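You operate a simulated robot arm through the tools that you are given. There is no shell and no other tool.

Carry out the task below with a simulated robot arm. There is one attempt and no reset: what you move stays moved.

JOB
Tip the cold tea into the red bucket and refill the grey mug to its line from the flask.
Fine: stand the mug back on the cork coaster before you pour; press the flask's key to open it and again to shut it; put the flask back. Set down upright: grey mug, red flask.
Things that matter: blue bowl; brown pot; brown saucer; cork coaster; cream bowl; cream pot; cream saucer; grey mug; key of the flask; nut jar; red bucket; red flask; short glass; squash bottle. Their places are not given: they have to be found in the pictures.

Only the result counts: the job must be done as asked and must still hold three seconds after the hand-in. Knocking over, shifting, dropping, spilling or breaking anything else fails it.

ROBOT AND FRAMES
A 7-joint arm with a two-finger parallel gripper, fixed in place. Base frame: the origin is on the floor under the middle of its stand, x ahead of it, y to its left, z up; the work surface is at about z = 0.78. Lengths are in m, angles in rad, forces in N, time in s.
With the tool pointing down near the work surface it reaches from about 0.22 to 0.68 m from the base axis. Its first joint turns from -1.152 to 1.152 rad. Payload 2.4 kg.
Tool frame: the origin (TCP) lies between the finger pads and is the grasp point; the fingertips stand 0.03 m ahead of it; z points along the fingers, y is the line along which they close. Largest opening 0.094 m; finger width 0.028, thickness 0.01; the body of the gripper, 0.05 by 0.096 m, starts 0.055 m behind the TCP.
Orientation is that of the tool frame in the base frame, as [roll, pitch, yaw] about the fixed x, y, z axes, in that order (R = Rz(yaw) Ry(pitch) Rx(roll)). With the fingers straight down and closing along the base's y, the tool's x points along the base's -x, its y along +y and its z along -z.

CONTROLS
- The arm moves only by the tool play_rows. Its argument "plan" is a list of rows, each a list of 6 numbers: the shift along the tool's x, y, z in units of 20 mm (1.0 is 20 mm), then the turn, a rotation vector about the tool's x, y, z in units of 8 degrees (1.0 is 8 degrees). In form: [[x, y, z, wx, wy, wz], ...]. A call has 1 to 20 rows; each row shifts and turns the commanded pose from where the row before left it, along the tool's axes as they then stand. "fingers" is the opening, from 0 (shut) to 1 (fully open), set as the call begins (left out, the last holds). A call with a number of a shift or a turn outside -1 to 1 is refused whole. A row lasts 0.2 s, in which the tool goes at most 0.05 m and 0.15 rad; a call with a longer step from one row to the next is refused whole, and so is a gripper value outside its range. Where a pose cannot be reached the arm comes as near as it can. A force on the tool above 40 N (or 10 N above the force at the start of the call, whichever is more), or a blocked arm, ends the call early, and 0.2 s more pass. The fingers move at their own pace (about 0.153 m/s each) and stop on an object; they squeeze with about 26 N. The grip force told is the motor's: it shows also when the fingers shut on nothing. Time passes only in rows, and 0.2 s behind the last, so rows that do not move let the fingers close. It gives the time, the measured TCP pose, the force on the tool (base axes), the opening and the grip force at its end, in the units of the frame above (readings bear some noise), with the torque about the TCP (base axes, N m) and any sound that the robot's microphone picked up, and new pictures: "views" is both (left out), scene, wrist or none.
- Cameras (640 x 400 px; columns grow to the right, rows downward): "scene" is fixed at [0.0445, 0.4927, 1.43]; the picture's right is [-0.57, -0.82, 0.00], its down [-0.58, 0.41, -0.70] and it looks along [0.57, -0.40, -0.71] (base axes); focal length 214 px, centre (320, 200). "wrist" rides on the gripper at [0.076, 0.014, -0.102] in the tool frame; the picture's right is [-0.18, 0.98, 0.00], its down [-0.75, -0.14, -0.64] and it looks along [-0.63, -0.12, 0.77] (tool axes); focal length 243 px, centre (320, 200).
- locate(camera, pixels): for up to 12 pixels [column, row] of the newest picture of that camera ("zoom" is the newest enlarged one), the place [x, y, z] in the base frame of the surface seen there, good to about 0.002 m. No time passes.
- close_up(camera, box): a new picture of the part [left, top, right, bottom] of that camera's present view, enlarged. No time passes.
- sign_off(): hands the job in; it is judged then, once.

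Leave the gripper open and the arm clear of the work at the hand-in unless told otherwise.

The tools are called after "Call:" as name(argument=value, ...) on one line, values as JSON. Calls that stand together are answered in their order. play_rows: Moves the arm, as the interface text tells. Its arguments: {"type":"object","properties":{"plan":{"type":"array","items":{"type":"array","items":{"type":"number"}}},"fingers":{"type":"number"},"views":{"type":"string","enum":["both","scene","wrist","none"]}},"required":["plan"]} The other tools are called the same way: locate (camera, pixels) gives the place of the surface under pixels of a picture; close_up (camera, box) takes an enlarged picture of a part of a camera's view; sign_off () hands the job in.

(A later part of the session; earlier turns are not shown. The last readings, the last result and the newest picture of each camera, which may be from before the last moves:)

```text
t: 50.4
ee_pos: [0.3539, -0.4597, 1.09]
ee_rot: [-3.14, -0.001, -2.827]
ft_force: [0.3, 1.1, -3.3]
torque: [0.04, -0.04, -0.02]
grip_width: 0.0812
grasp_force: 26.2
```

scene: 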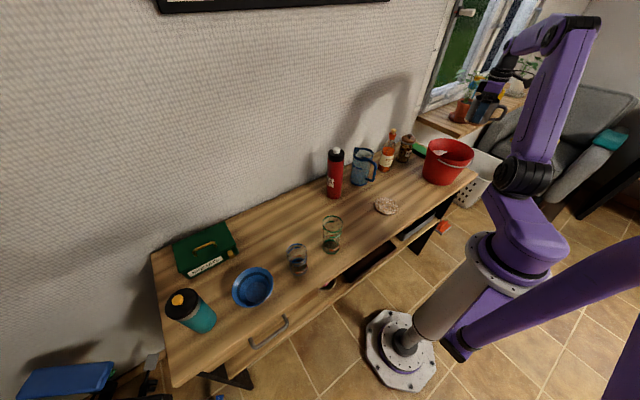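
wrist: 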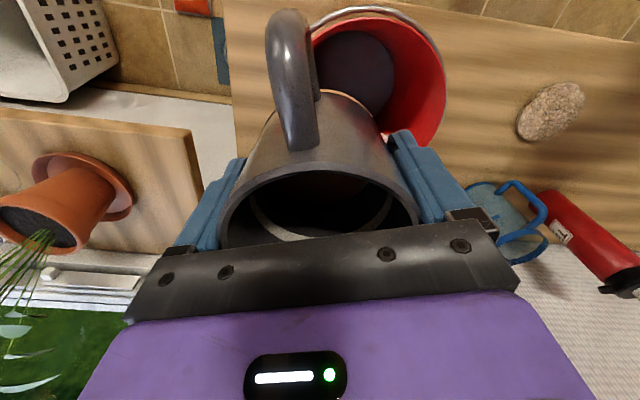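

The mug is over the bucket at (0.354,-0.460,1.09). I turn the tool -54° about its axis to the tested yaw, shift 1 cm back and lower 1.5 cm.

Call:
play_rows(plan=[[0, 0, 0, 0, 0, -0.964], [0, 0, 0, 0, 0, -0.964], [0, 0, 0, 0, 0, -0.964], [0, 0, 0, 0, 0, -0.964], [0, 0, 0, 0, 0, -0.964], [0, 0, 0, 0, 0, -0.964], [0, 0, 0, 0, 0, -0.964], [0.5, 0, 0.75, 0, 0, 0]], views="both")

```text
t: 52.2
ee_pos: [0.3507, -0.4715, 1.0751]
ee_rot: [-3.141, 0.0, -1.883]
ft_force: [0.7, 0.2, -4.0]
torque: [-0.01, 0.01, 0.0]
grip_width: 0.0815
grasp_force: 26.1
```

scene: 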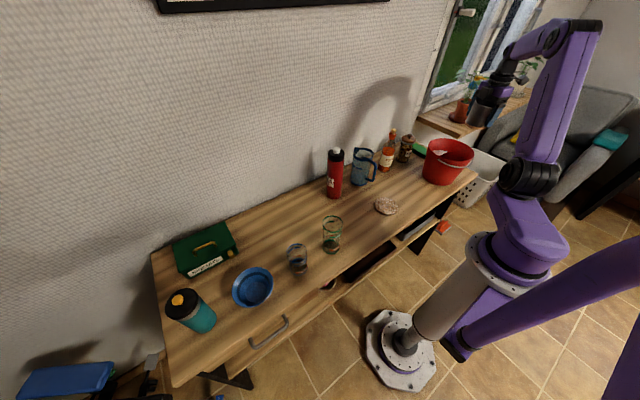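
wrist: 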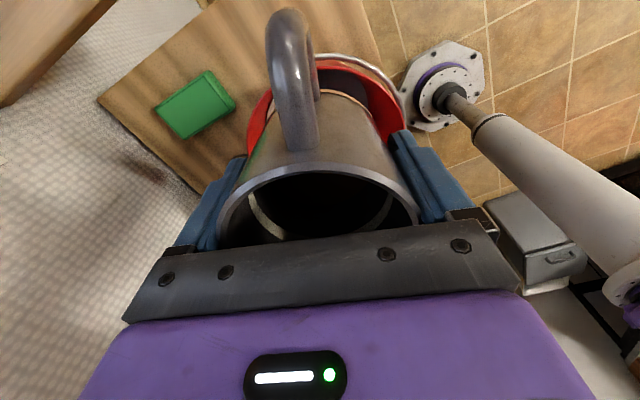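

Now I tip: first 8 rows to 64°, still before the tea should reach the lip.

Call:
play_rows(plan=[[0, 0, 0, 0, 0.6, 0], [0, 0, 0, 0, 1, 0], [0, 0, 0, 0, 1, 0], [0, 0, 0, 0, 1, 0], [0, 0, 0, 0, 1, 0], [0, 0, 0, 0, 1, 0], [0, 0, 0, 0, 0.8, 0], [0, 0, 0, 0, 0.6, 0], [0, 0, 0, 0, 0.5, 0]], views="both")

```text
t: 54.2
ee_pos: [0.3529, -0.4717, 1.0764]
ee_rot: [-3.139, -1.049, -1.888]
ft_force: [0.3, -0.7, -3.1]
torque: [0.05, -0.02, 0.0]
grip_width: 0.0813
grasp_force: 26.1
```

scene: 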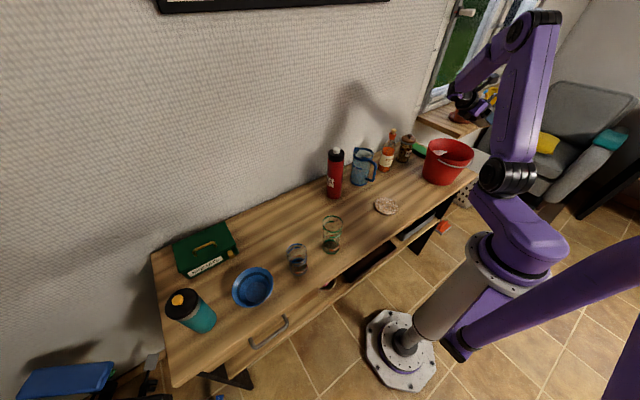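
wrist: 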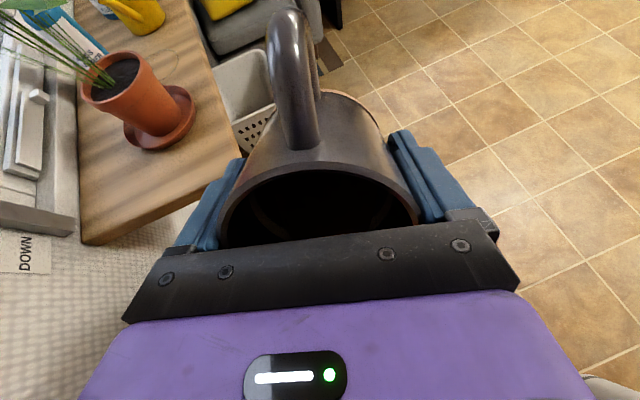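

Tilt 60°, weight still about the same. I tip on slowly, 8 rows of 3.2°.

Call:
play_rows(plan=[[0, 0, 0, 0, 0.4, 0], [0, 0, 0, 0, 0.4, 0], [0, 0, 0, 0, 0.4, 0], [0, 0, 0, 0, 0.4, 0], [0, 0, 0, 0, 0.4, 0], [0, 0, 0, 0, 0.4, 0], [0, 0, 0, 0, 0.4, 0], [0, 0, 0, 0, 0.4, 0], [0, 0, 0, 0, 0, 0], [0, 0, 0, 0, 0, 0]], views="both")

```text
t: 56.4
ee_pos: [0.3531, -0.4713, 1.0755]
ee_rot: [3.141, -1.495, -1.884]
ft_force: [0.4, -0.4, -3.0]
torque: [0.04, -0.01, -0.02]
grip_width: 0.0816
grasp_force: 26.1
```

scene: 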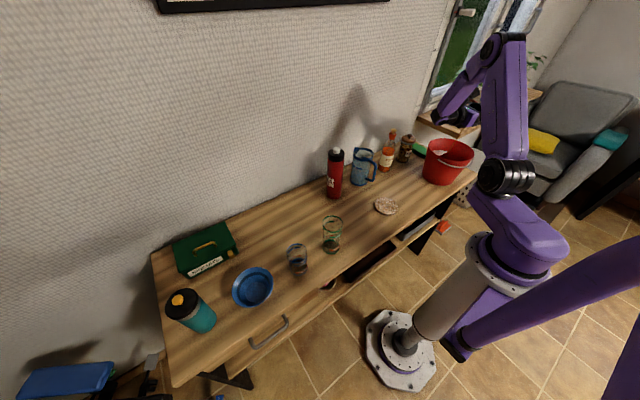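
wrist: 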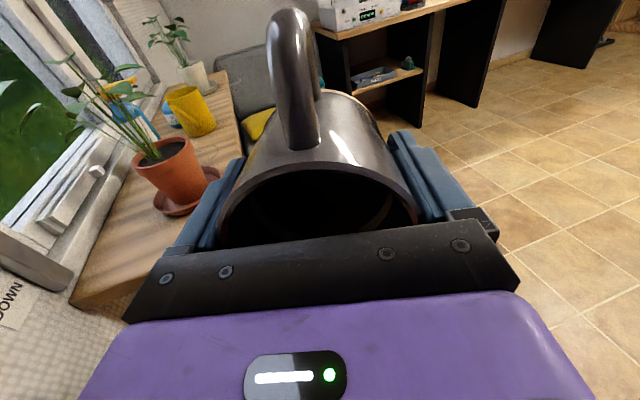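

At 86° the weight has dropped to about 3.0 N, so tea is leaving. I go on to about 112° and hold there for the rest.

Call:
play_rows(plan=[[0, 0, 0, 0, 0.4, 0], [0, 0, 0, 0, 0.4, 0], [0, 0, 0, 0, 0.4, 0], [0, 0, 0, 0, 0.4, 0], [0, 0, 0, 0, 0.4, 0], [0, 0, 0, 0, 0.4, 0], [0, 0, 0, 0, 0.4, 0], [0, 0, 0, 0, 0.4, 0], [0, 0, 0, 0, 0, 0], [0, 0, 0, 0, 0, 0], [0, 0, 0, 0, 0, 0], [0, 0, 0, 0, 0, 0], [0, 0, 0, 0, 0, 0], [0, 0, 0, 0, 0, 0], [0, 0, 0, 0, 0, 0], [0, 0, 0, 0, 0, 0]], views="both")

Call:
close_up(camera="scene", box=[400, 110, 496, 200])

```text
t: 59.8
ee_pos: [0.3515, -0.4705, 1.074]
ee_rot: [-0.001, -1.201, 1.258]
ft_force: [0.3, -0.4, -3.4]
torque: [0.05, 0.02, 0.05]
grip_width: 0.0815
grasp_force: 26.1
```

scene: 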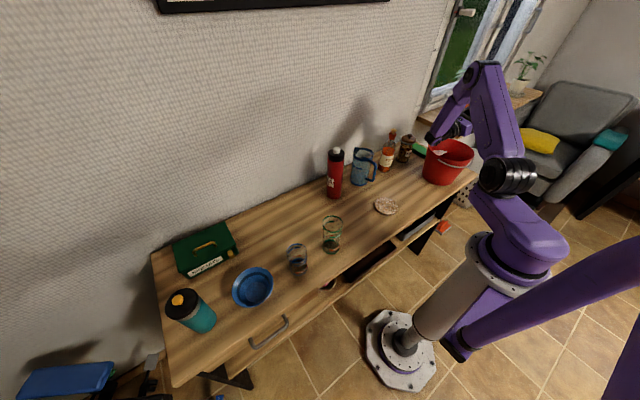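
wrist: 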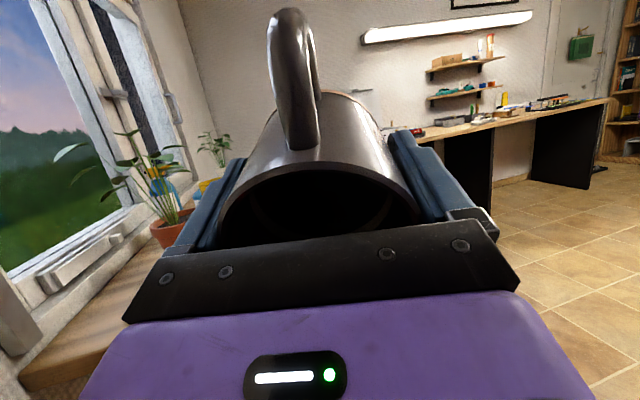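

```text
4.44 times, centred on (448, 155) of scene
```

zoom: 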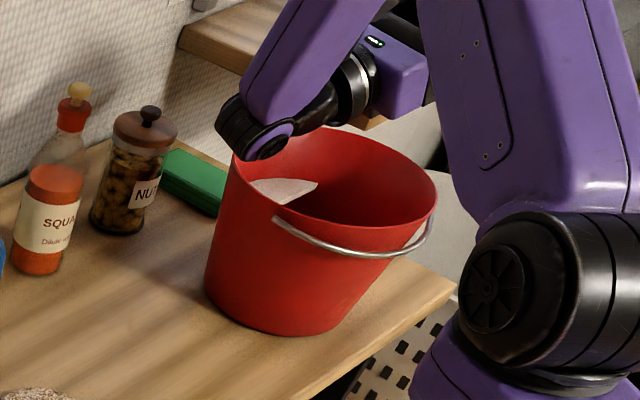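

No spill is visible and the weight is near 3.3 N. I tip one more row to ≈119° and hold a second to drain, then read the force.

Call:
play_rows(plan=[[0, 0, 0, 0, 0.5, 0], [0, 0, 0, 0, 0.5, 0], [0, 0, 0, 0, 0, 0], [0, 0, 0, 0, 0, 0], [0, 0, 0, 0, 0, 0], [0, 0, 0, 0, 0, 0], [0, 0, 0, 0, 0, 0], [0, 0, 0, 0, 0, 0], [0, 0, 0, 0, 0, 0], [0, 0, 0, 0, 0, 0]], views="none")

Call:
play_rows(plan=[[0, 0, 0, 0, -1, 0], [0, 0, 0, 0, -1, 0], [0, 0, 0, 0, -1, 0], [0, 0, 0, 0, -1, 0], [0, 0, 0, 0, -1, 0], [0, 0, 0, 0, -1, 0], [0, 0, 0, 0, -1, 0], [0, 0, 0, 0, -1, 0], [0, 0, 0, 0, -1, 0], [0, 0, 0, 0, -1, 0], [0, 0, 0, 0, -1, 0], [0, 0, 0, 0, -1, 0], [0, 0, 0, 0, -1, 0], [0, 0, 0, 0, -1, 0], [0, 0, 0, 0, -0.82, 0]], views="both")

```text
t: 62.0
ee_pos: [0.3521, -0.4708, 1.0745]
ee_rot: [0.002, -1.062, 1.257]
ft_force: [-0.3, -0.2, -3.3]
torque: [0.0, -0.01, -0.03]
grip_width: 0.0813
grasp_force: 25.7
```

```text
t: 65.2
ee_pos: [0.3505, -0.47, 1.0756]
ee_rot: [-3.141, -0.008, -1.885]
ft_force: [-0.1, 0.3, -2.7]
torque: [-0.01, -0.02, 0.0]
grip_width: 0.0815
grasp_force: 26.2
```

scene: 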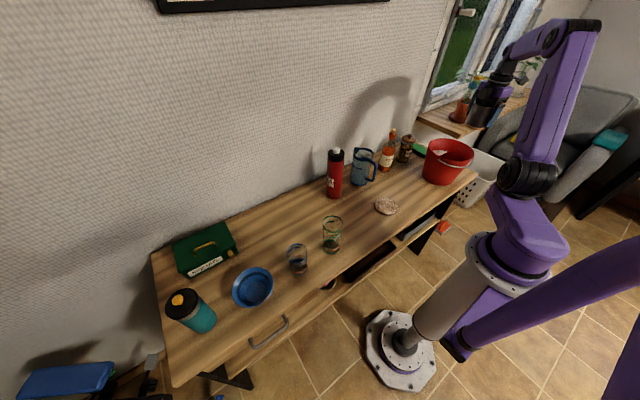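
wrist: 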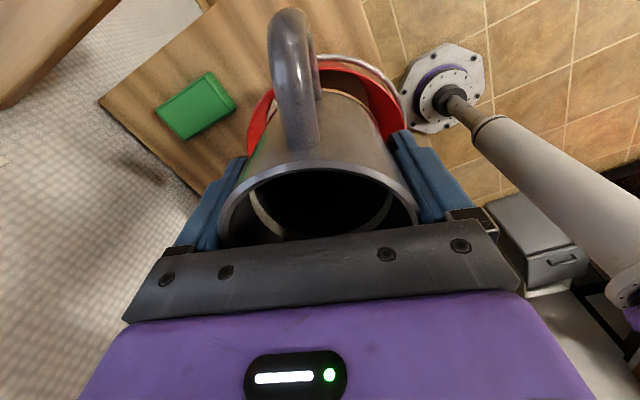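

The weight reads ≈2.7–3.3 N now, so the mug is emptied and upright again. I correct the small residual tilt, turn the yaw back by 54°, then carry the mug back to above the coaster.

Call:
play_rows(plan=[[0, 0, 0, 0, -0.057, 0], [0, 0, 0, 0, 0, 0.964], [0, 0, 0, 0, 0, 0.964], [0, 0, 0, 0, 0, 0.964], [0, 0, 0, 0, 0, 0.964], [0, 0, 0, 0, 0, 0.964], [0, 0, 0, 0, 0, 0.964], [0, 0, 0, 0, 0, 0.964]], views="none")

Call:
play_rows(plan=[[-0.374, 0.93, 0, 0, 0, 0], [-0.374, 0.93, 0, 0, 0, 0], [-0.374, 0.93, 0, 0, 0, 0], [-0.374, 0.93, 0, 0, 0, 0], [-0.374, 0.93, 0, 0, 0, 0], [-0.374, 0.93, 0, 0, 0, 0], [-0.374, 0.93, 0, 0, 0, 0], [-0.374, 0.93, 0, 0, 0, 0], [-0.374, 0.93, 0, 0, 0, 0], [-0.374, 0.93, 0, 0, 0, 0], [-0.374, 0.93, 0, 0, 0, 0], [-0.374, 0.93, 0, 0, 0, 0], [-0.374, 0.93, 0, 0, 0, 0], [-0.374, 0.93, 0, 0, 0, 0], [-0.374, 0.93, 0, 0, 0, 0], [-0.374, 0.93, 0, 0, 0, 0], [-0.374, 0.93, 0, 0, 0, 0], [-0.374, 0.93, 0, 0, 0, 0], [-0.374, 0.93, 0, 0, 0, 0], [-0.374, 0.93, 0, 0, 0, 0]], views="both")

```text
t: 67.0
ee_pos: [0.3512, -0.4707, 1.076]
ee_rot: [-3.14, 0.0, -2.831]
ft_force: [0.8, -0.5, -3.6]
torque: [0.01, -0.03, -0.02]
grip_width: 0.0815
grasp_force: 26.6
```

```text
t: 71.2
ee_pos: [0.3798, -0.0705, 1.0738]
ee_rot: [-3.138, -0.003, -2.827]
ft_force: [-0.6, -0.2, -3.7]
torque: [-0.01, 0.01, 0.0]
grip_width: 0.0813
grasp_force: 26.5
```

scene: 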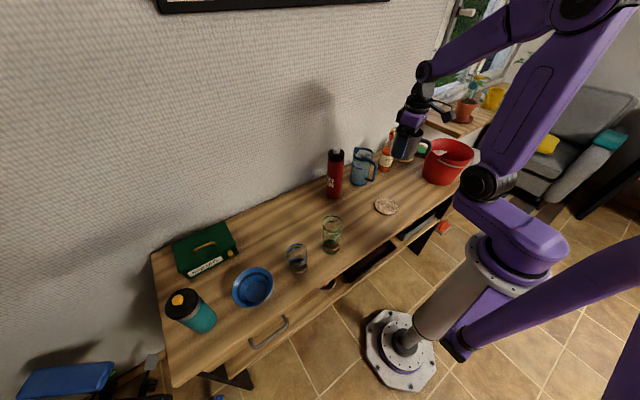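
wrist: 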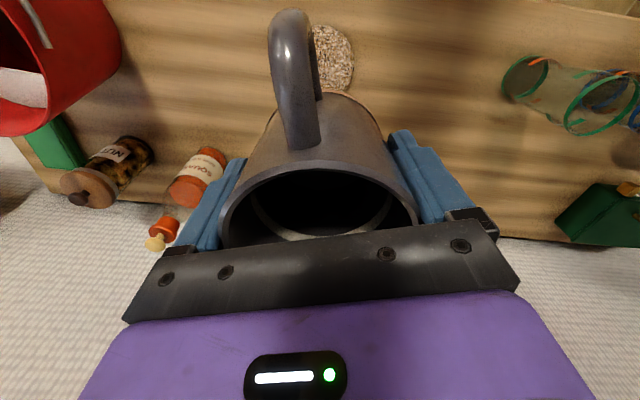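

Above the coaster. I lower to about 3 cm over it, shifting ~1.5 mm toward the original spot, and re-read the pose.

Call:
play_rows(plan=[[0.07, 0, 1, 0, 0, 0], [0, 0, 1, 0, 0, 0], [0, 0, 1, 0, 0, 0], [0, 0, 1, 0, 0, 0], [0, 0, 1, 0, 0, 0], [0, 0, 1, 0, 0, 0], [0, 0, 1, 0, 0, 0], [0, 0, 1, 0, 0, 0], [0, 0, 1, 0, 0, 0], [0, 0, 0.5, 0, 0, 0], [0, 0, 0, 0, 0, 0]], views="both")

Call:
close_up(camera="scene", box=[360, 170, 424, 220])

```text
t: 73.6
ee_pos: [0.3793, -0.0715, 0.8825]
ee_rot: [-3.14, -0.004, -2.827]
ft_force: [-0.1, 0.0, -2.7]
torque: [-0.03, -0.01, 0.0]
grip_width: 0.0813
grasp_force: 26.0
```

scene: 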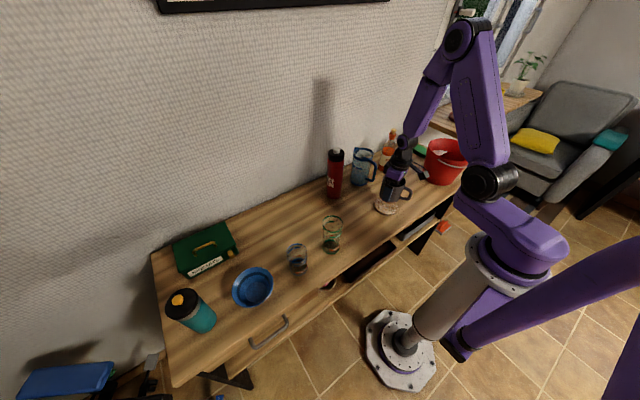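
wrist: 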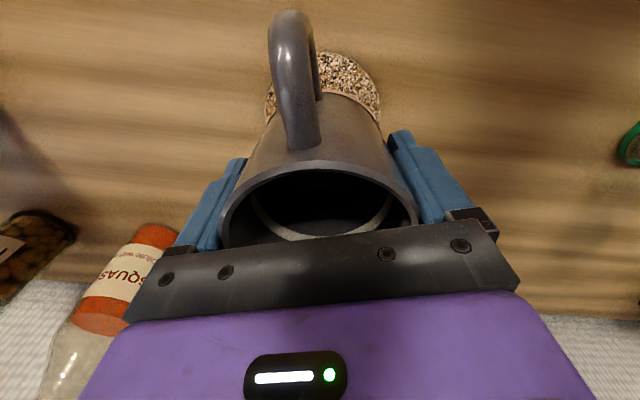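

```text
8.00 times, centred on (392, 195) of scene
```

zoom: 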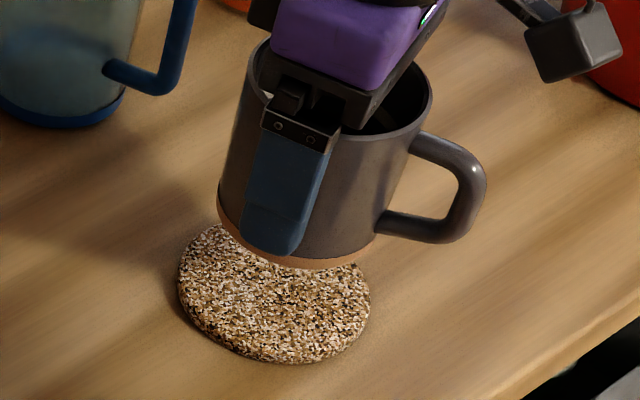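

The mug hangs centred over the coaster. I descend to about 1.5 mm above contact (z≈0.8385).

Call:
play_rows(plan=[[0.04, 0.07, 0.5, 0, 0.03, 0], [0, 0, 0.5, 0, 0, 0], [0, 0, 0.4, 0, 0, 0], [0, 0, 0.4, 0, 0, 0], [0, 0, 0.25, 0, 0, 0], [0, 0, 0.15, 0, 0, 0], [0, 0, 0, 0, 0, 0]], views="none")

```text
t: 75.2
ee_pos: [0.3784, -0.071, 0.8387]
ee_rot: [-3.141, -0.005, -2.827]
ft_force: [-0.5, 0.4, -2.8]
torque: [0.01, -0.03, 0.02]
grip_width: 0.0814
grasp_force: 25.9
```

Just above contact. I remove the tiny tilt and lower in 0.6 mm steps until the force shows support.

Call:
play_rows(plan=[[0, 0, 0.03, 0, -0.035, 0], [0, 0, 0.03, 0, 0, 0], [0, 0, 0.03, 0, 0, 0], [0, 0, 0, 0, 0, 0]], views="none")

```text
t: 76.2
ee_pos: [0.3769, -0.0705, 0.8382]
ee_rot: [-3.139, -0.001, -2.825]
ft_force: [-0.4, 2.5, 14.4]
torque: [-0.24, -0.05, 0.01]
grip_width: 0.0813
grasp_force: 25.4
```

The mug now rests on the coaster (support force +14 N). I ease up 0.5 mm and open the fingers.

Call:
play_rows(plan=[[0, 0, -0.025, 0, 0, 0], [0, 0, 0, 0, 0, 0]], views="none")

Call:
play_rows(plan=[[0, 0, 0, 0, 0, 0], [0, 0, 0, 0, 0, 0], [0, 0, 0, 0, 0, 0]], fingers=1, views="both")

```text
t: 76.8
ee_pos: [0.3771, -0.069, 0.8383]
ee_rot: [-3.138, 0.0, -2.826]
ft_force: [0.7, -0.2, 3.1]
torque: [-0.16, -0.06, 0.0]
grip_width: 0.0815
grasp_force: 25.7
```

```text
t: 77.6
ee_pos: [0.3766, -0.0707, 0.8389]
ee_rot: [-3.139, -0.002, -2.826]
ft_force: [0.7, -1.0, -0.6]
torque: [-0.02, 0.03, -0.03]
grip_width: 0.0938
grasp_force: 0.1
```

scene: 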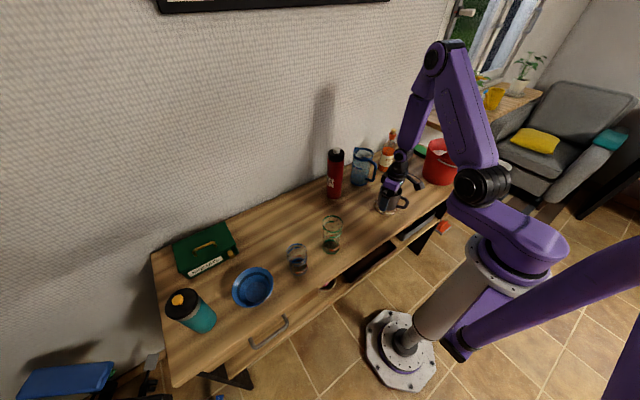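
wrist: 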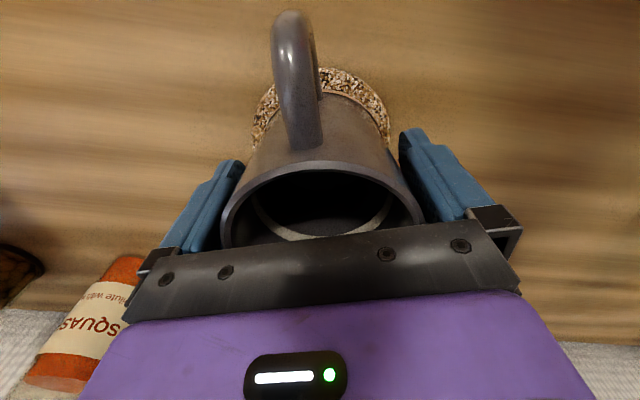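

Released and free (no force). I rise straight up to about z=1.03 and look into the mug.

Call:
play_rows(plan=[[0, 0, -0.4, 0, 0, 0], [0, 0, -0.6, 0, 0, 0], [0, 0, -0.8, 0, 0, 0], [0, 0, -1, 0, 0, 0], [0, 0, -1, 0, 0, 0], [0, 0, -1, 0, 0, 0], [0, 0, -1, 0, 0, 0], [0, 0, -1, 0, 0, 0], [0, 0, -1, 0, 0, 0], [0, 0, -1, 0, 0, 0], [0, 0, -0.8, 0, 0, 0]], views="both")

Call:
close_up(camera="wrist", box=[256, 20, 384, 140])

```text
t: 80.0
ee_pos: [0.3771, -0.0706, 1.0293]
ee_rot: [-3.137, -0.001, -2.826]
ft_force: [0.0, 0.0, 0.2]
torque: [0.01, -0.02, 0.0]
grip_width: 0.0942
grasp_force: 0.1
```

scene: 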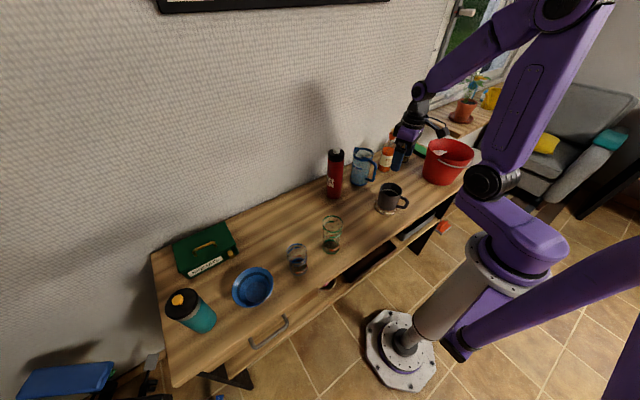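
wrist: 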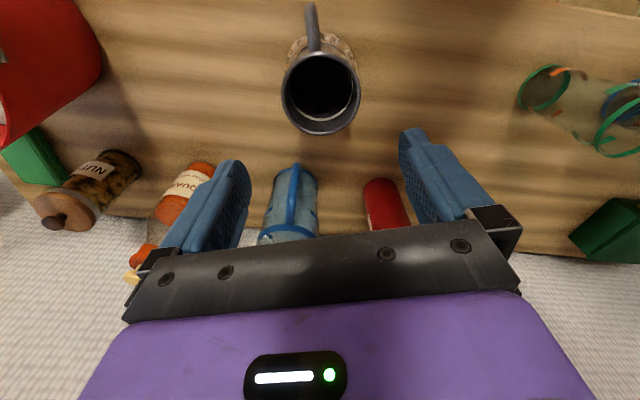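

```text
3.33 times, centred on (320, 80) of wrist
```

zoom: 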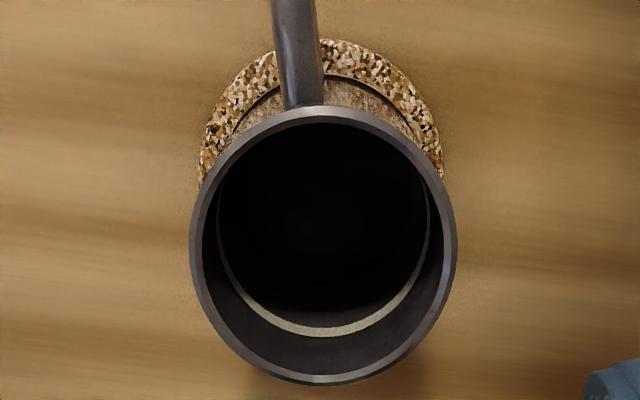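

The inside is now plain dark instead of brown. I measure the inner bottom, the line and the rim to compare.

Call:
locate(camera="zoom", pixels=[[320, 200], [320, 250], [320, 290], [320, 330], [193, 240], [455, 245], [323, 112], [323, 380], [430, 75], [205, 150]])

Call:
close_up(camera="scene", box=[400, 110, 496, 200])

```text
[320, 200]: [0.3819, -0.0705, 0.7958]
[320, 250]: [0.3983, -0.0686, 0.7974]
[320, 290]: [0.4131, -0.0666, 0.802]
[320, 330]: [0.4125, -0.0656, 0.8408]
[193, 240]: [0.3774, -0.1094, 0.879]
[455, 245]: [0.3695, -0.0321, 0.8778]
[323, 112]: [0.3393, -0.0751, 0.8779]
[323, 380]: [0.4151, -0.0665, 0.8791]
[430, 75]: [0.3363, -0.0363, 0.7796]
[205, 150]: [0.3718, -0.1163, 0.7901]
```

```text
4.44 times, centred on (448, 155) of scene
```

zoom: 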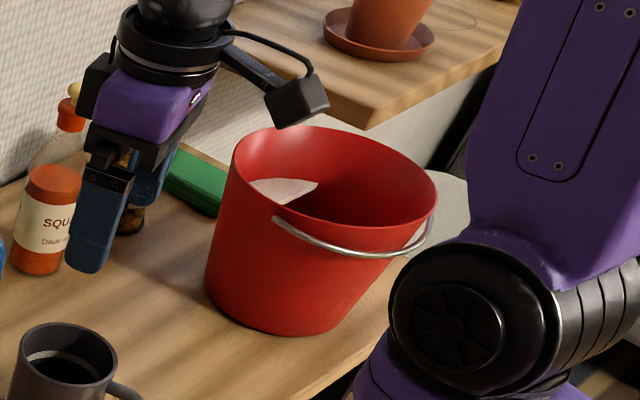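

The mug is empty (inner bottom z≈0.796; line at z≈0.842). Next the flask: I shut the fingers, rise to z≈1.15 and go above the key at about (0.551,0.064), squaring the yaw.

Call:
play_rows(plan=[[0, 0, -1, 0, 0, 0], [0, 0, -1, 0, 0, 0], [0, 0, -1, 0, 0, 0], [0, 0, -1, 0, 0, 0], [0, 0, -1, 0, 0, 0], [0, 0, -1, 0, 0, 0], [-0.941, 0.337, 0, 0, 0, 0], [-0.941, 0.337, 0, 0, 0, 0], [-0.941, 0.337, 0, 0, 0, 0], [-0.941, 0.337, 0, 0, 0, 0], [-0.941, 0.337, 0, 0, 0, 0], [-0.941, 0.337, 0, 0, 0, 0], [-0.941, 0.337, 0, 0, 0, 0], [-0.941, 0.337, 0, 0, 0, 0], [-0.941, 0.337, 0, 0, 0, 0], [-0.941, 0.337, 0, 0, 0, 0], [-0.941, 0.337, 0, 0, 0, 0], [0, 0, 0, 0, 0, 0.75], [0, 0, 0, 0, 0, 0.75], [0, 0, 0, 0, 0, 0.75]], fingers=0, views="both")

```text
t: 84.2
ee_pos: [0.5506, 0.0642, 1.1517]
ee_rot: [-3.138, 0.001, 3.139]
ft_force: [-0.6, -0.1, 0.3]
torque: [0.01, 0.0, -0.01]
grip_width: 0.0001
grasp_force: 25.9
```

scene: 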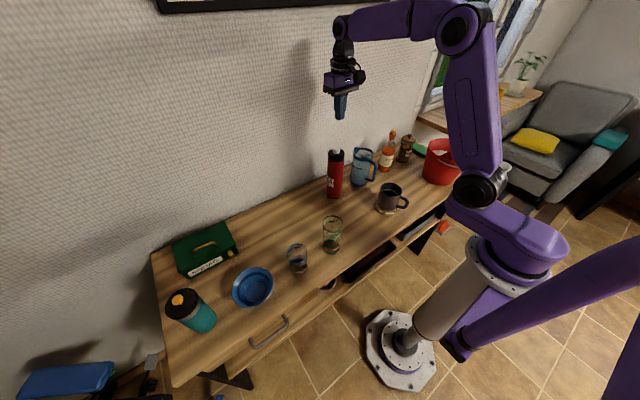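
wrist: 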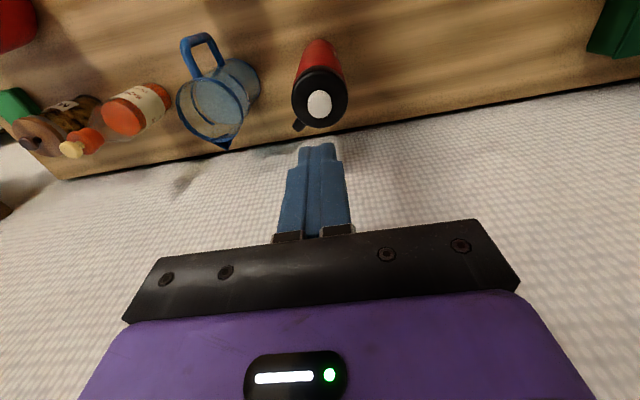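

From above the key shows at (319,104), and something juts from the cap at (298,127), maybe a spout. I take a close-up.

Call:
close_up(camera="wrist", box=[280, 60, 360, 140])

```text
5.00 times, centred on (320, 100) of wrist
```

zoom: 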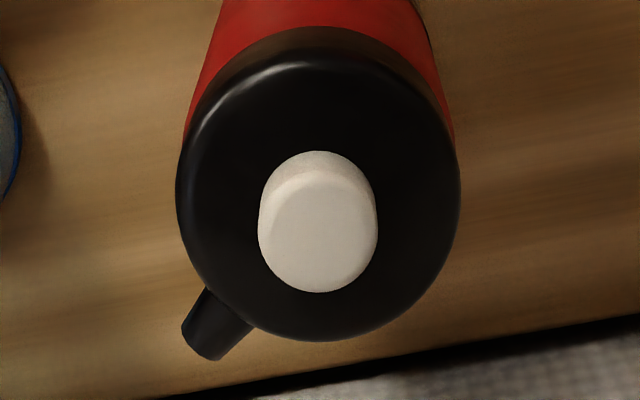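

There is indeed a small spout on the cap pointing away from the base and to the right (zoom (215,330)). I measure it and the key.

Call:
locate(camera="zoom", pixels=[[318, 225], [262, 230], [375, 230], [318, 288], [318, 175], [200, 340], [215, 325], [240, 310], [205, 300], [180, 190], [458, 190], [318, 338]])

Call:
close_up(camera="wrist", box=[284, 110, 324, 140])

```text
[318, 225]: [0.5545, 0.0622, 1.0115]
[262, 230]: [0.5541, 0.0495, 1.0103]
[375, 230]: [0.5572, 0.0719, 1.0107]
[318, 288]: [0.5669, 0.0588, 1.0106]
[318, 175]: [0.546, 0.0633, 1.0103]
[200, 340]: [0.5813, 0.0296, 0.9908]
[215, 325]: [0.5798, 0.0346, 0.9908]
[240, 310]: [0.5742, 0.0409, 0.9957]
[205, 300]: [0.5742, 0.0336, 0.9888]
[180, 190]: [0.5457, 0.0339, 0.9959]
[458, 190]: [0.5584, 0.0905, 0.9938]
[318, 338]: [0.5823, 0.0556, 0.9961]
```

```text
13.33 times, centred on (304, 125) of wrist
```

zoom: 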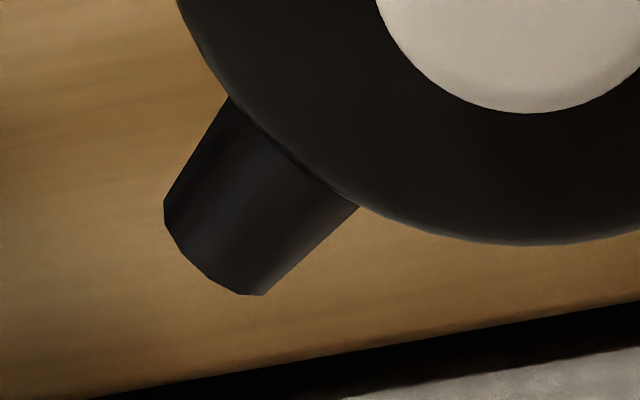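

The key's centre is ≈(0.5555,0.061), top z≈1.011; flask axis ≈(0.555,0.0615); the spout tip is at ≈(0.581,0.030,0.985), pointing to azimuth ≈-50°. So I must grip the flask so that it tips toward its spout. First the key: I shift to its centre and descend to about 1 cm above it.

Call:
play_rows(plan=[[-0.25, -0.16, 0.5, 0, 0, 0], [0, 0, 1, 0, 0, 0], [0, 0, 1, 0, 0, 0], [0, 0, 1, 0, 0, 0], [0, 0, 0.8, 0, 0, 0], [0, 0, 0.6, 0, 0, 0], [0, 0, 0, 0, 0, 0]], views="both")

Call:
close_up(camera="scene", box=[304, 130, 368, 170])

Call:
close_up(camera="wrist", box=[260, 80, 380, 180])

```text
t: 85.8
ee_pos: [0.5562, 0.0615, 1.0529]
ee_rot: [-3.138, 0.001, -3.141]
ft_force: [-0.2, -0.4, -0.2]
torque: [-0.04, 0.03, 0.0]
grip_width: 0.0
grasp_force: 25.4
```

scene: 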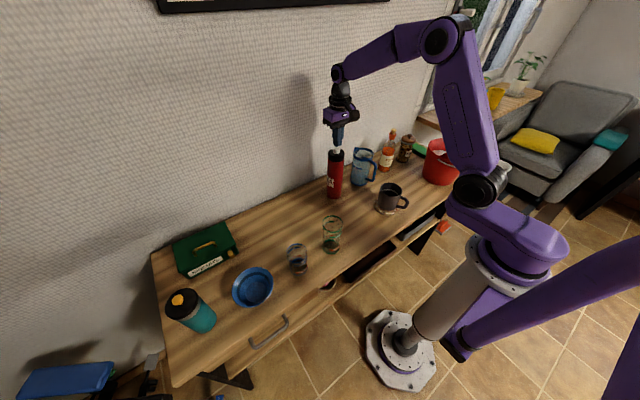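
wrist: 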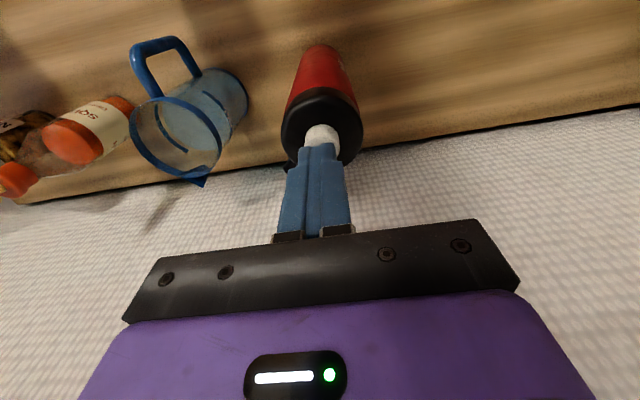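

```text
10.00 times, centred on (336, 150) of scene
```

zoom: 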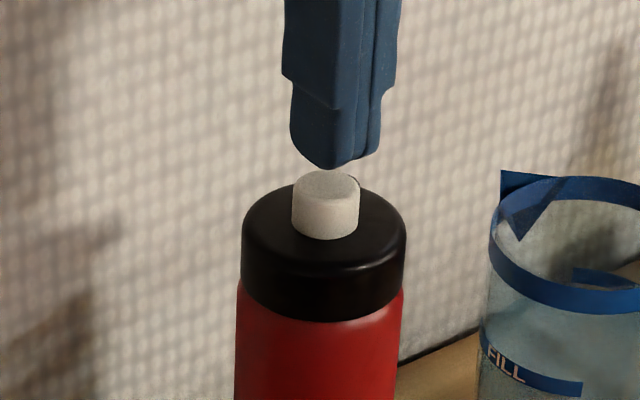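

```text
4.00 times, centred on (320, 130) of wrist
```

zoom: 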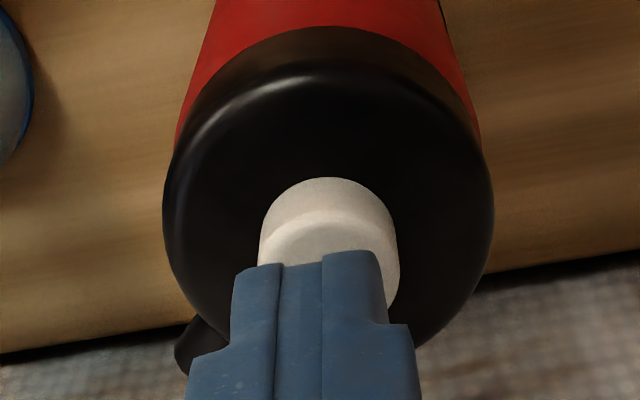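

The fingertips stand over the key, about 1.5 mm to the right of its middle. I correct and descend gently to touch.

Call:
play_rows(plan=[[0, 0.08, 0.25, 0, 0, 0], [0, 0, 0.2, 0, 0, 0], [0, 0, 0.05, 0, 0, 0], [0, 0, 0.05, 0, 0, 0], [0, 0, 0.05, 0, 0, 0]], views="none")

```text
t: 87.0
ee_pos: [0.5544, 0.0626, 1.0405]
ee_rot: [-3.137, 0.0, -3.14]
ft_force: [0.9, -0.5, 1.1]
torque: [0.0, 0.0, -0.02]
grip_width: 0.0
grasp_force: 26.2
```

About to touch (force ≈1 N). I press on in 1 mm steps, listening for a click.

Call:
play_rows(plan=[[0, 0, 0.05, 0, 0, 0], [0, 0, 0.05, 0, 0, 0]], views="none")

```text
t: 87.6
ee_pos: [0.5553, 0.0619, 1.0381]
ee_rot: [-3.139, 0.002, -3.141]
ft_force: [0.0, -0.4, 1.4]
torque: [0.01, 0.03, 0.0]
grip_width: 0.0
grasp_force: 26.2
```

Call:
play_rows(plan=[[0, 0, 0.05, 0, 0, 0], [0, 0, 0.05, 0, 0, 0]], views="scene")

Call:
close_up(camera="scene", box=[304, 130, 368, 170])

```text
t: 88.2
ee_pos: [0.5543, 0.0624, 1.036]
ee_rot: [-3.139, -0.001, -3.142]
ft_force: [-0.5, 0.7, 2.3]
torque: [-0.01, 0.01, 0.0]
grip_width: 0.0
grasp_force: 25.8
```

scene: 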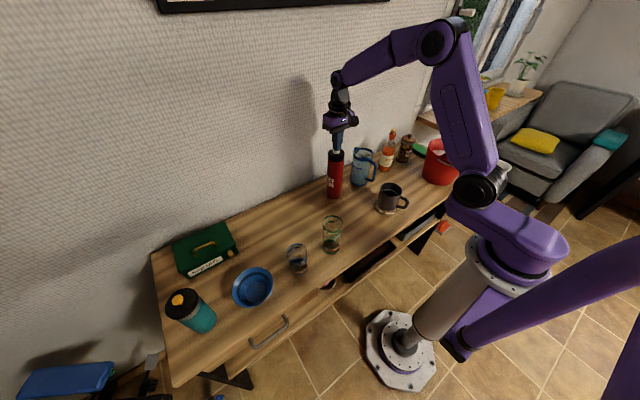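

```text
10.00 times, centred on (336, 150) of scene
```

zoom: 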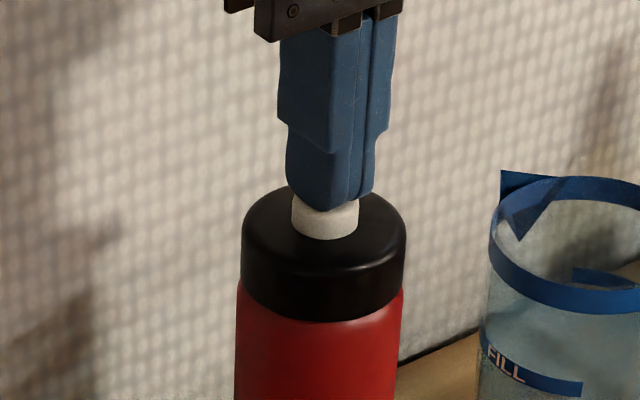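

The key begins to yield (2.3 N). I keep pressing in 1 mm steps.

Call:
play_rows(plan=[[0, 0, 0.05, 0, 0, 0], [0, 0, 0.05, 0, 0, 0]], views="none")

```text
t: 88.8
ee_pos: [0.5554, 0.0625, 1.034]
ee_rot: [-3.139, 0.001, -3.141]
ft_force: [-1.1, 0.9, 3.2]
torque: [0.01, 0.02, -0.02]
grip_width: 0.0
grasp_force: 26.3
heard: click
```

A click was heard: the flask should be open. I lift straight off the key and look at it.

Call:
play_rows(plan=[[0, 0, -0.3, 0, 0, 0], [0, 0, -0.7, 0, 0, 0], [0, 0, -1, 0, 0, 0], [0, 0, -1, 0, 0, 0], [0, 0, -1, 0, 0, 0], [0, 0, -1, 0, 0, 0], [0, 0, -1, 0, 0, 0]], views="both")

Call:
close_up(camera="scene", box=[304, 130, 368, 170])

Call:
close_up(camera="wrist", box=[280, 60, 360, 140])

```text
t: 90.4
ee_pos: [0.5565, 0.0638, 1.1541]
ee_rot: [-3.139, -0.003, 3.141]
ft_force: [0.1, 0.0, -0.1]
torque: [0.0, -0.02, 0.0]
grip_width: 0.0001
grasp_force: 25.6
```

scene: 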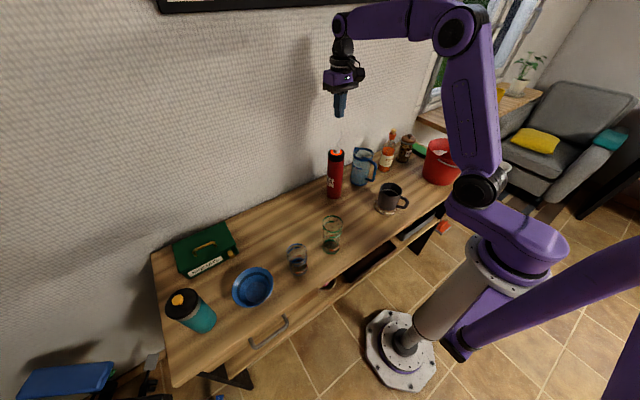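
wrist: 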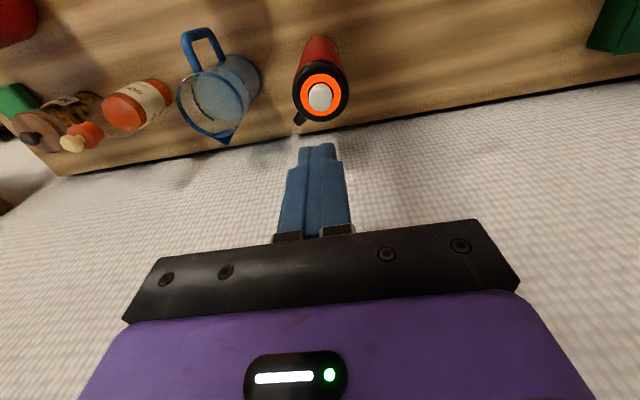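

```text
10.00 times, centred on (336, 150) of scene
```

zoom: 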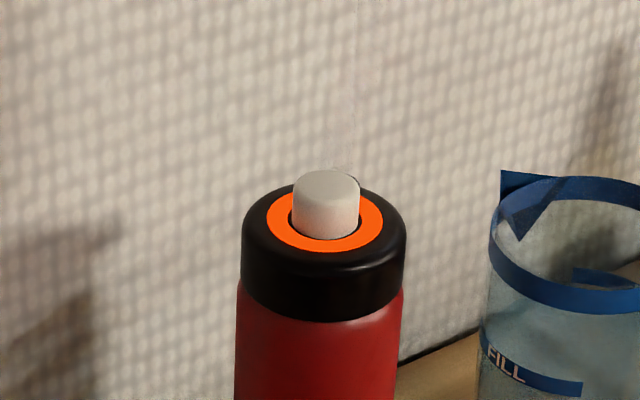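

```text
5.00 times, centred on (320, 100) of wrist
```

zoom: 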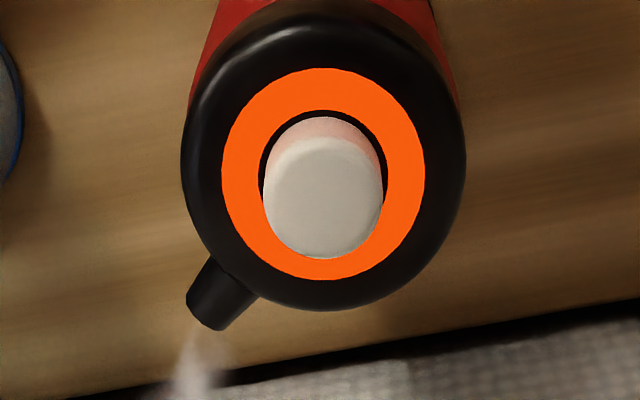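

An orange ring now shows and steam comes from the spout: it is open. I measure the spout and cap again from this view for the exact azimuth.

Call:
locate(camera="zoom", pixels=[[224, 170], [425, 170], [323, 70], [323, 277], [207, 308], [222, 292], [236, 280], [205, 270], [250, 300], [195, 295], [225, 320], [320, 200]])

Call:
locate(camera="scene", pixels=[[332, 235], [326, 225], [340, 228], [324, 240], [333, 250], [298, 258], [305, 262], [334, 218], [325, 217], [342, 221]])

```text
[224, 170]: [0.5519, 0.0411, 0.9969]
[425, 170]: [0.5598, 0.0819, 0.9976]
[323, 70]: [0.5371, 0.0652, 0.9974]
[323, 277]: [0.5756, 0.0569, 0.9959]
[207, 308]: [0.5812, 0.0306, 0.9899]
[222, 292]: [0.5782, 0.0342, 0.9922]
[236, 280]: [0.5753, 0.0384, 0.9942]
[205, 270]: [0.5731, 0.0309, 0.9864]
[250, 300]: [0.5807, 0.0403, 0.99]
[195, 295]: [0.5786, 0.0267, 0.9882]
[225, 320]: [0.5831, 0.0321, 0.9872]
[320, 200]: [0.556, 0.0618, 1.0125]
```

```text
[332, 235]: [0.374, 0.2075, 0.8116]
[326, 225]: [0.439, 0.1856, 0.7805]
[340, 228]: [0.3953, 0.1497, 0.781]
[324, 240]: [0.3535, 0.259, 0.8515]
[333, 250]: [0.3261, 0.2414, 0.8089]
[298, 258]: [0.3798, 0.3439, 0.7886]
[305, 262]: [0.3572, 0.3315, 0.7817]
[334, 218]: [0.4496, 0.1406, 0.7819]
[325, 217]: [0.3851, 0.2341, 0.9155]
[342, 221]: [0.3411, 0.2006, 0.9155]
```

The spout azimuth is ≈-51°, its tip 0.0405 m off the axis (0.556,0.0613). Plan: grip the flask at z≈0.89 with the fingers pointing along azimuth -51° and 30° down, so that it later tips straight over its spout. I back off to (0.48,0.15,1.10), open, turn the yaw 51° and tilt the tool up by 60°.

Call:
play_rows(plan=[[0.765, 0.86, 0.5, 0, 0, 0], [0.765, 0.86, 0.5, 0, 0, 0], [0.765, 0.86, 0.5, 0, 0, 0], [0.765, 0.86, 0.5, 0, 0, 0], [0.765, 0.86, 0.5, 0, 0, 0], [0, 0, 0, 0, 0, 0.916], [0, 0, 0, 0, 0, 0.916], [0, 0, 0, 0, 0, 0.916], [0, 0, 0, 0, 0, 0.916], [0, 0, 0, 0, 0, 0.916], [0, 0, 0, 0, 0, 0.916], [0, 0, 0, 0, 0, 0.916], [0, 0, 0, 0, -0.9375, 0], [0, 0, 0, 0, -0.9375, 0], [0, 0, 0, 0, -0.9375, 0], [0, 0, 0, 0, -0.9375, 0], [0, 0, 0, 0, -0.9375, 0], [0, 0, 0, 0, -0.9375, 0], [0, 0, 0, 0, -0.9375, 0], [0, 0, 0, 0, -0.9375, 0]], fingers=1, views="both")

```text
t: 94.6
ee_pos: [0.4796, 0.149, 1.1042]
ee_rot: [-3.139, 1.05, 2.249]
ft_force: [0.4, 0.3, 0.2]
torque: [0.01, -0.01, 0.03]
grip_width: 0.0938
grasp_force: 0.0
```

scene: 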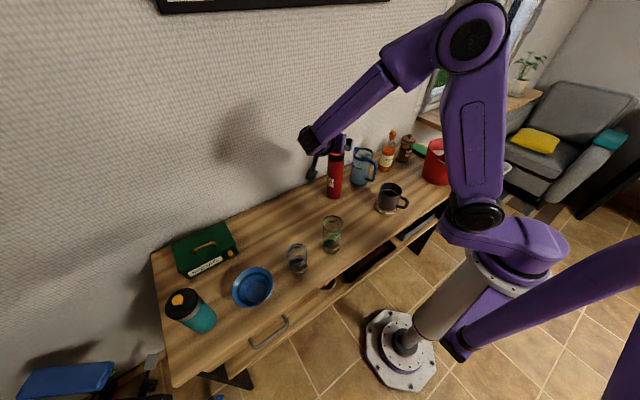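
wrist: 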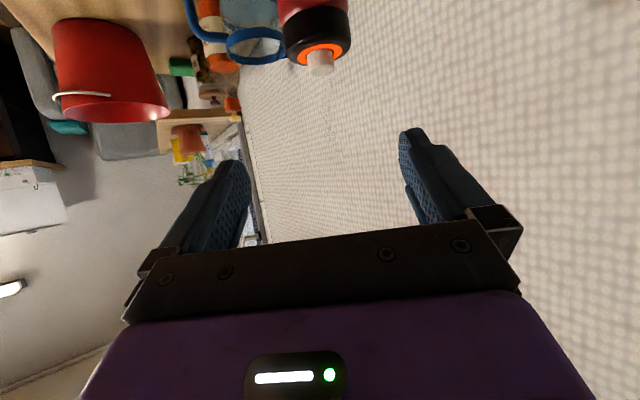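

The flask's cap shows centred at column 317. I move to the pre-grasp point (0.498,0.134,0.94), 10 cm back along the fingers.

Call:
play_rows(plan=[[0.931, 0.034, 0.731, 0, 0, 0], [0.931, 0.034, 0.731, 0, 0, 0], [0.931, 0.034, 0.731, 0, 0, 0], [0.931, 0.034, 0.731, 0, 0, 0], [0.931, 0.034, 0.731, 0, 0, 0], [0.931, 0.034, 0.731, 0, 0, 0], [0.931, 0.034, 0.731, 0, 0, 0]], views="both")

Call:
close_up(camera="scene", box=[270, 120, 400, 260])

```text
t: 96.2
ee_pos: [0.4973, 0.1332, 0.9403]
ee_rot: [-3.14, 1.048, 2.249]
ft_force: [-0.7, -1.2, 0.0]
torque: [-0.02, 0.0, 0.02]
grip_width: 0.0939
grasp_force: 0.0
```

scene: 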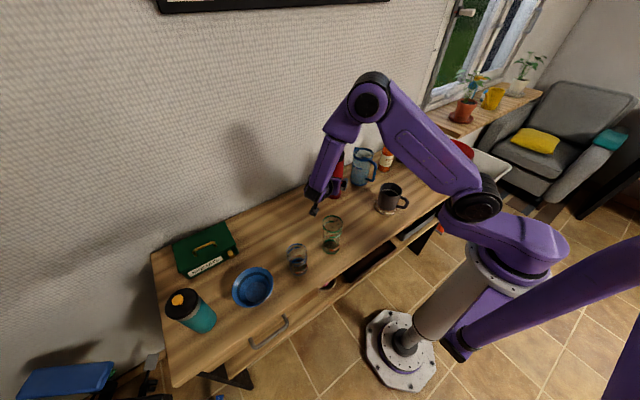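
wrist: 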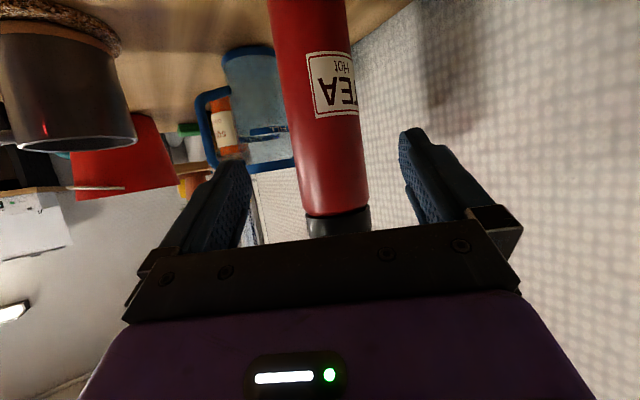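

```text
2.86 times, centred on (335, 190) of scene
```

zoom: 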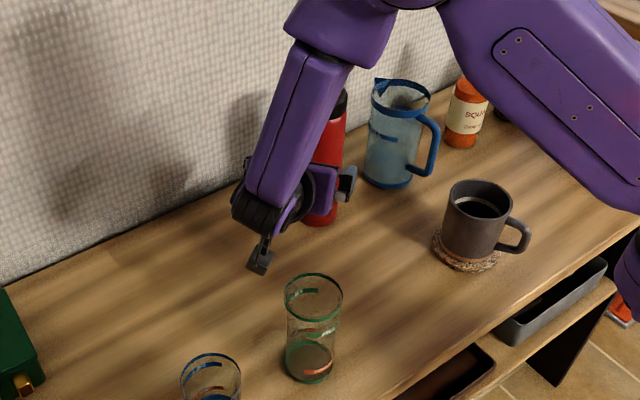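

The flask stands between the fingers; at row 117 it spans about columns 289–358. I check its edges for centring.

Call:
close_up(camera="wrist", box=[270, 80, 390, 160])

Call:
locate(camera="wrist", pixels=[[292, 117], [305, 117], [320, 117], [340, 117], [356, 117], [310, 60], [335, 160], [300, 150], [366, 160]])

```text
5.00 times, centred on (330, 120) of wrist
```

zoom: 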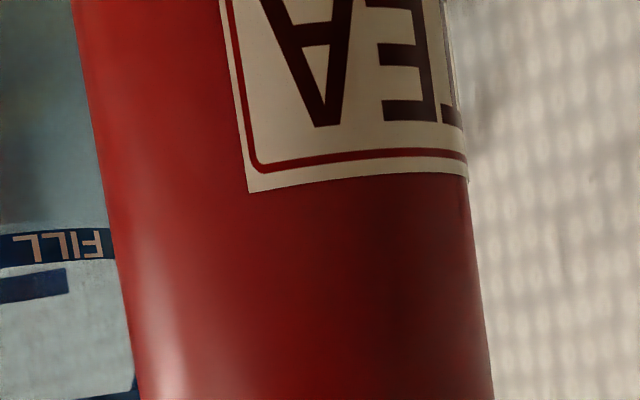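

```text
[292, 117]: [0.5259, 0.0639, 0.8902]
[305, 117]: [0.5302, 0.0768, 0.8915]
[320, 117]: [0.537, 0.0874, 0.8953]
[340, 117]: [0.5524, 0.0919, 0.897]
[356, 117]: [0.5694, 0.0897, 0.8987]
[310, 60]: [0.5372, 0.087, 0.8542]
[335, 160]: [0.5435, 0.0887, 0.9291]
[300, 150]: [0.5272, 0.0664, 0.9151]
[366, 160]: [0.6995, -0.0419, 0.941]
```

The flask's axis fits (0.5565,0.062), radius 0.031, only 1.4 mm off centre. I advance 10 cm along the fingers (5 rows), watching the force.

Call:
play_rows(plan=[[0, 0.07, 0.8, 0, 0, 0], [0, 0, 0.9, 0, 0, 0], [0, 0, 0.9, 0, 0, 0], [0, 0, 0.9, 0, 0, 0], [0, 0, 0.9, 0, 0, 0], [0, 0, 0.6, 0, 0, 0]], views="both")

Call:
close_up(camera="scene", box=[270, 120, 400, 260])

```text
t: 97.6
ee_pos: [0.5521, 0.0659, 0.8901]
ee_rot: [-3.139, 1.049, 2.248]
ft_force: [0.8, 0.0, -0.4]
torque: [-0.02, -0.02, 0.0]
grip_width: 0.0937
grasp_force: 0.0
```

scene: 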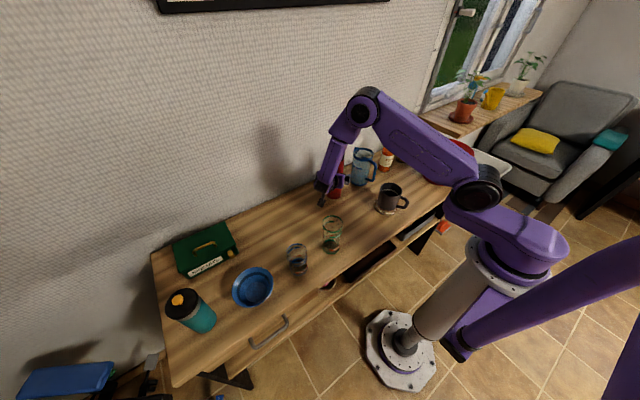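
wrist: 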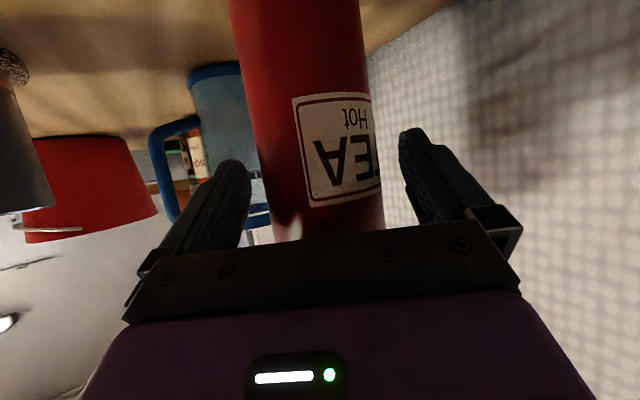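

```text
2.86 times, centred on (335, 190) of scene
```

zoom: 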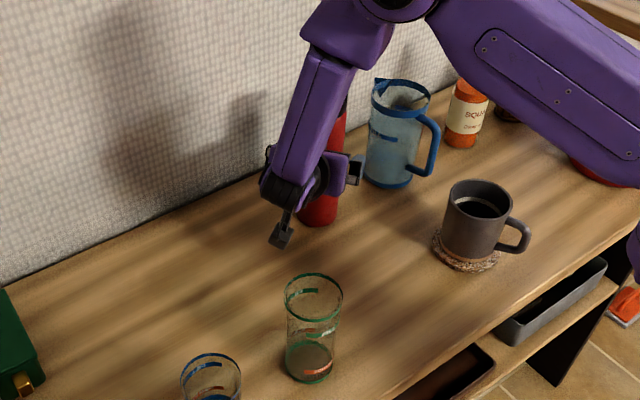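

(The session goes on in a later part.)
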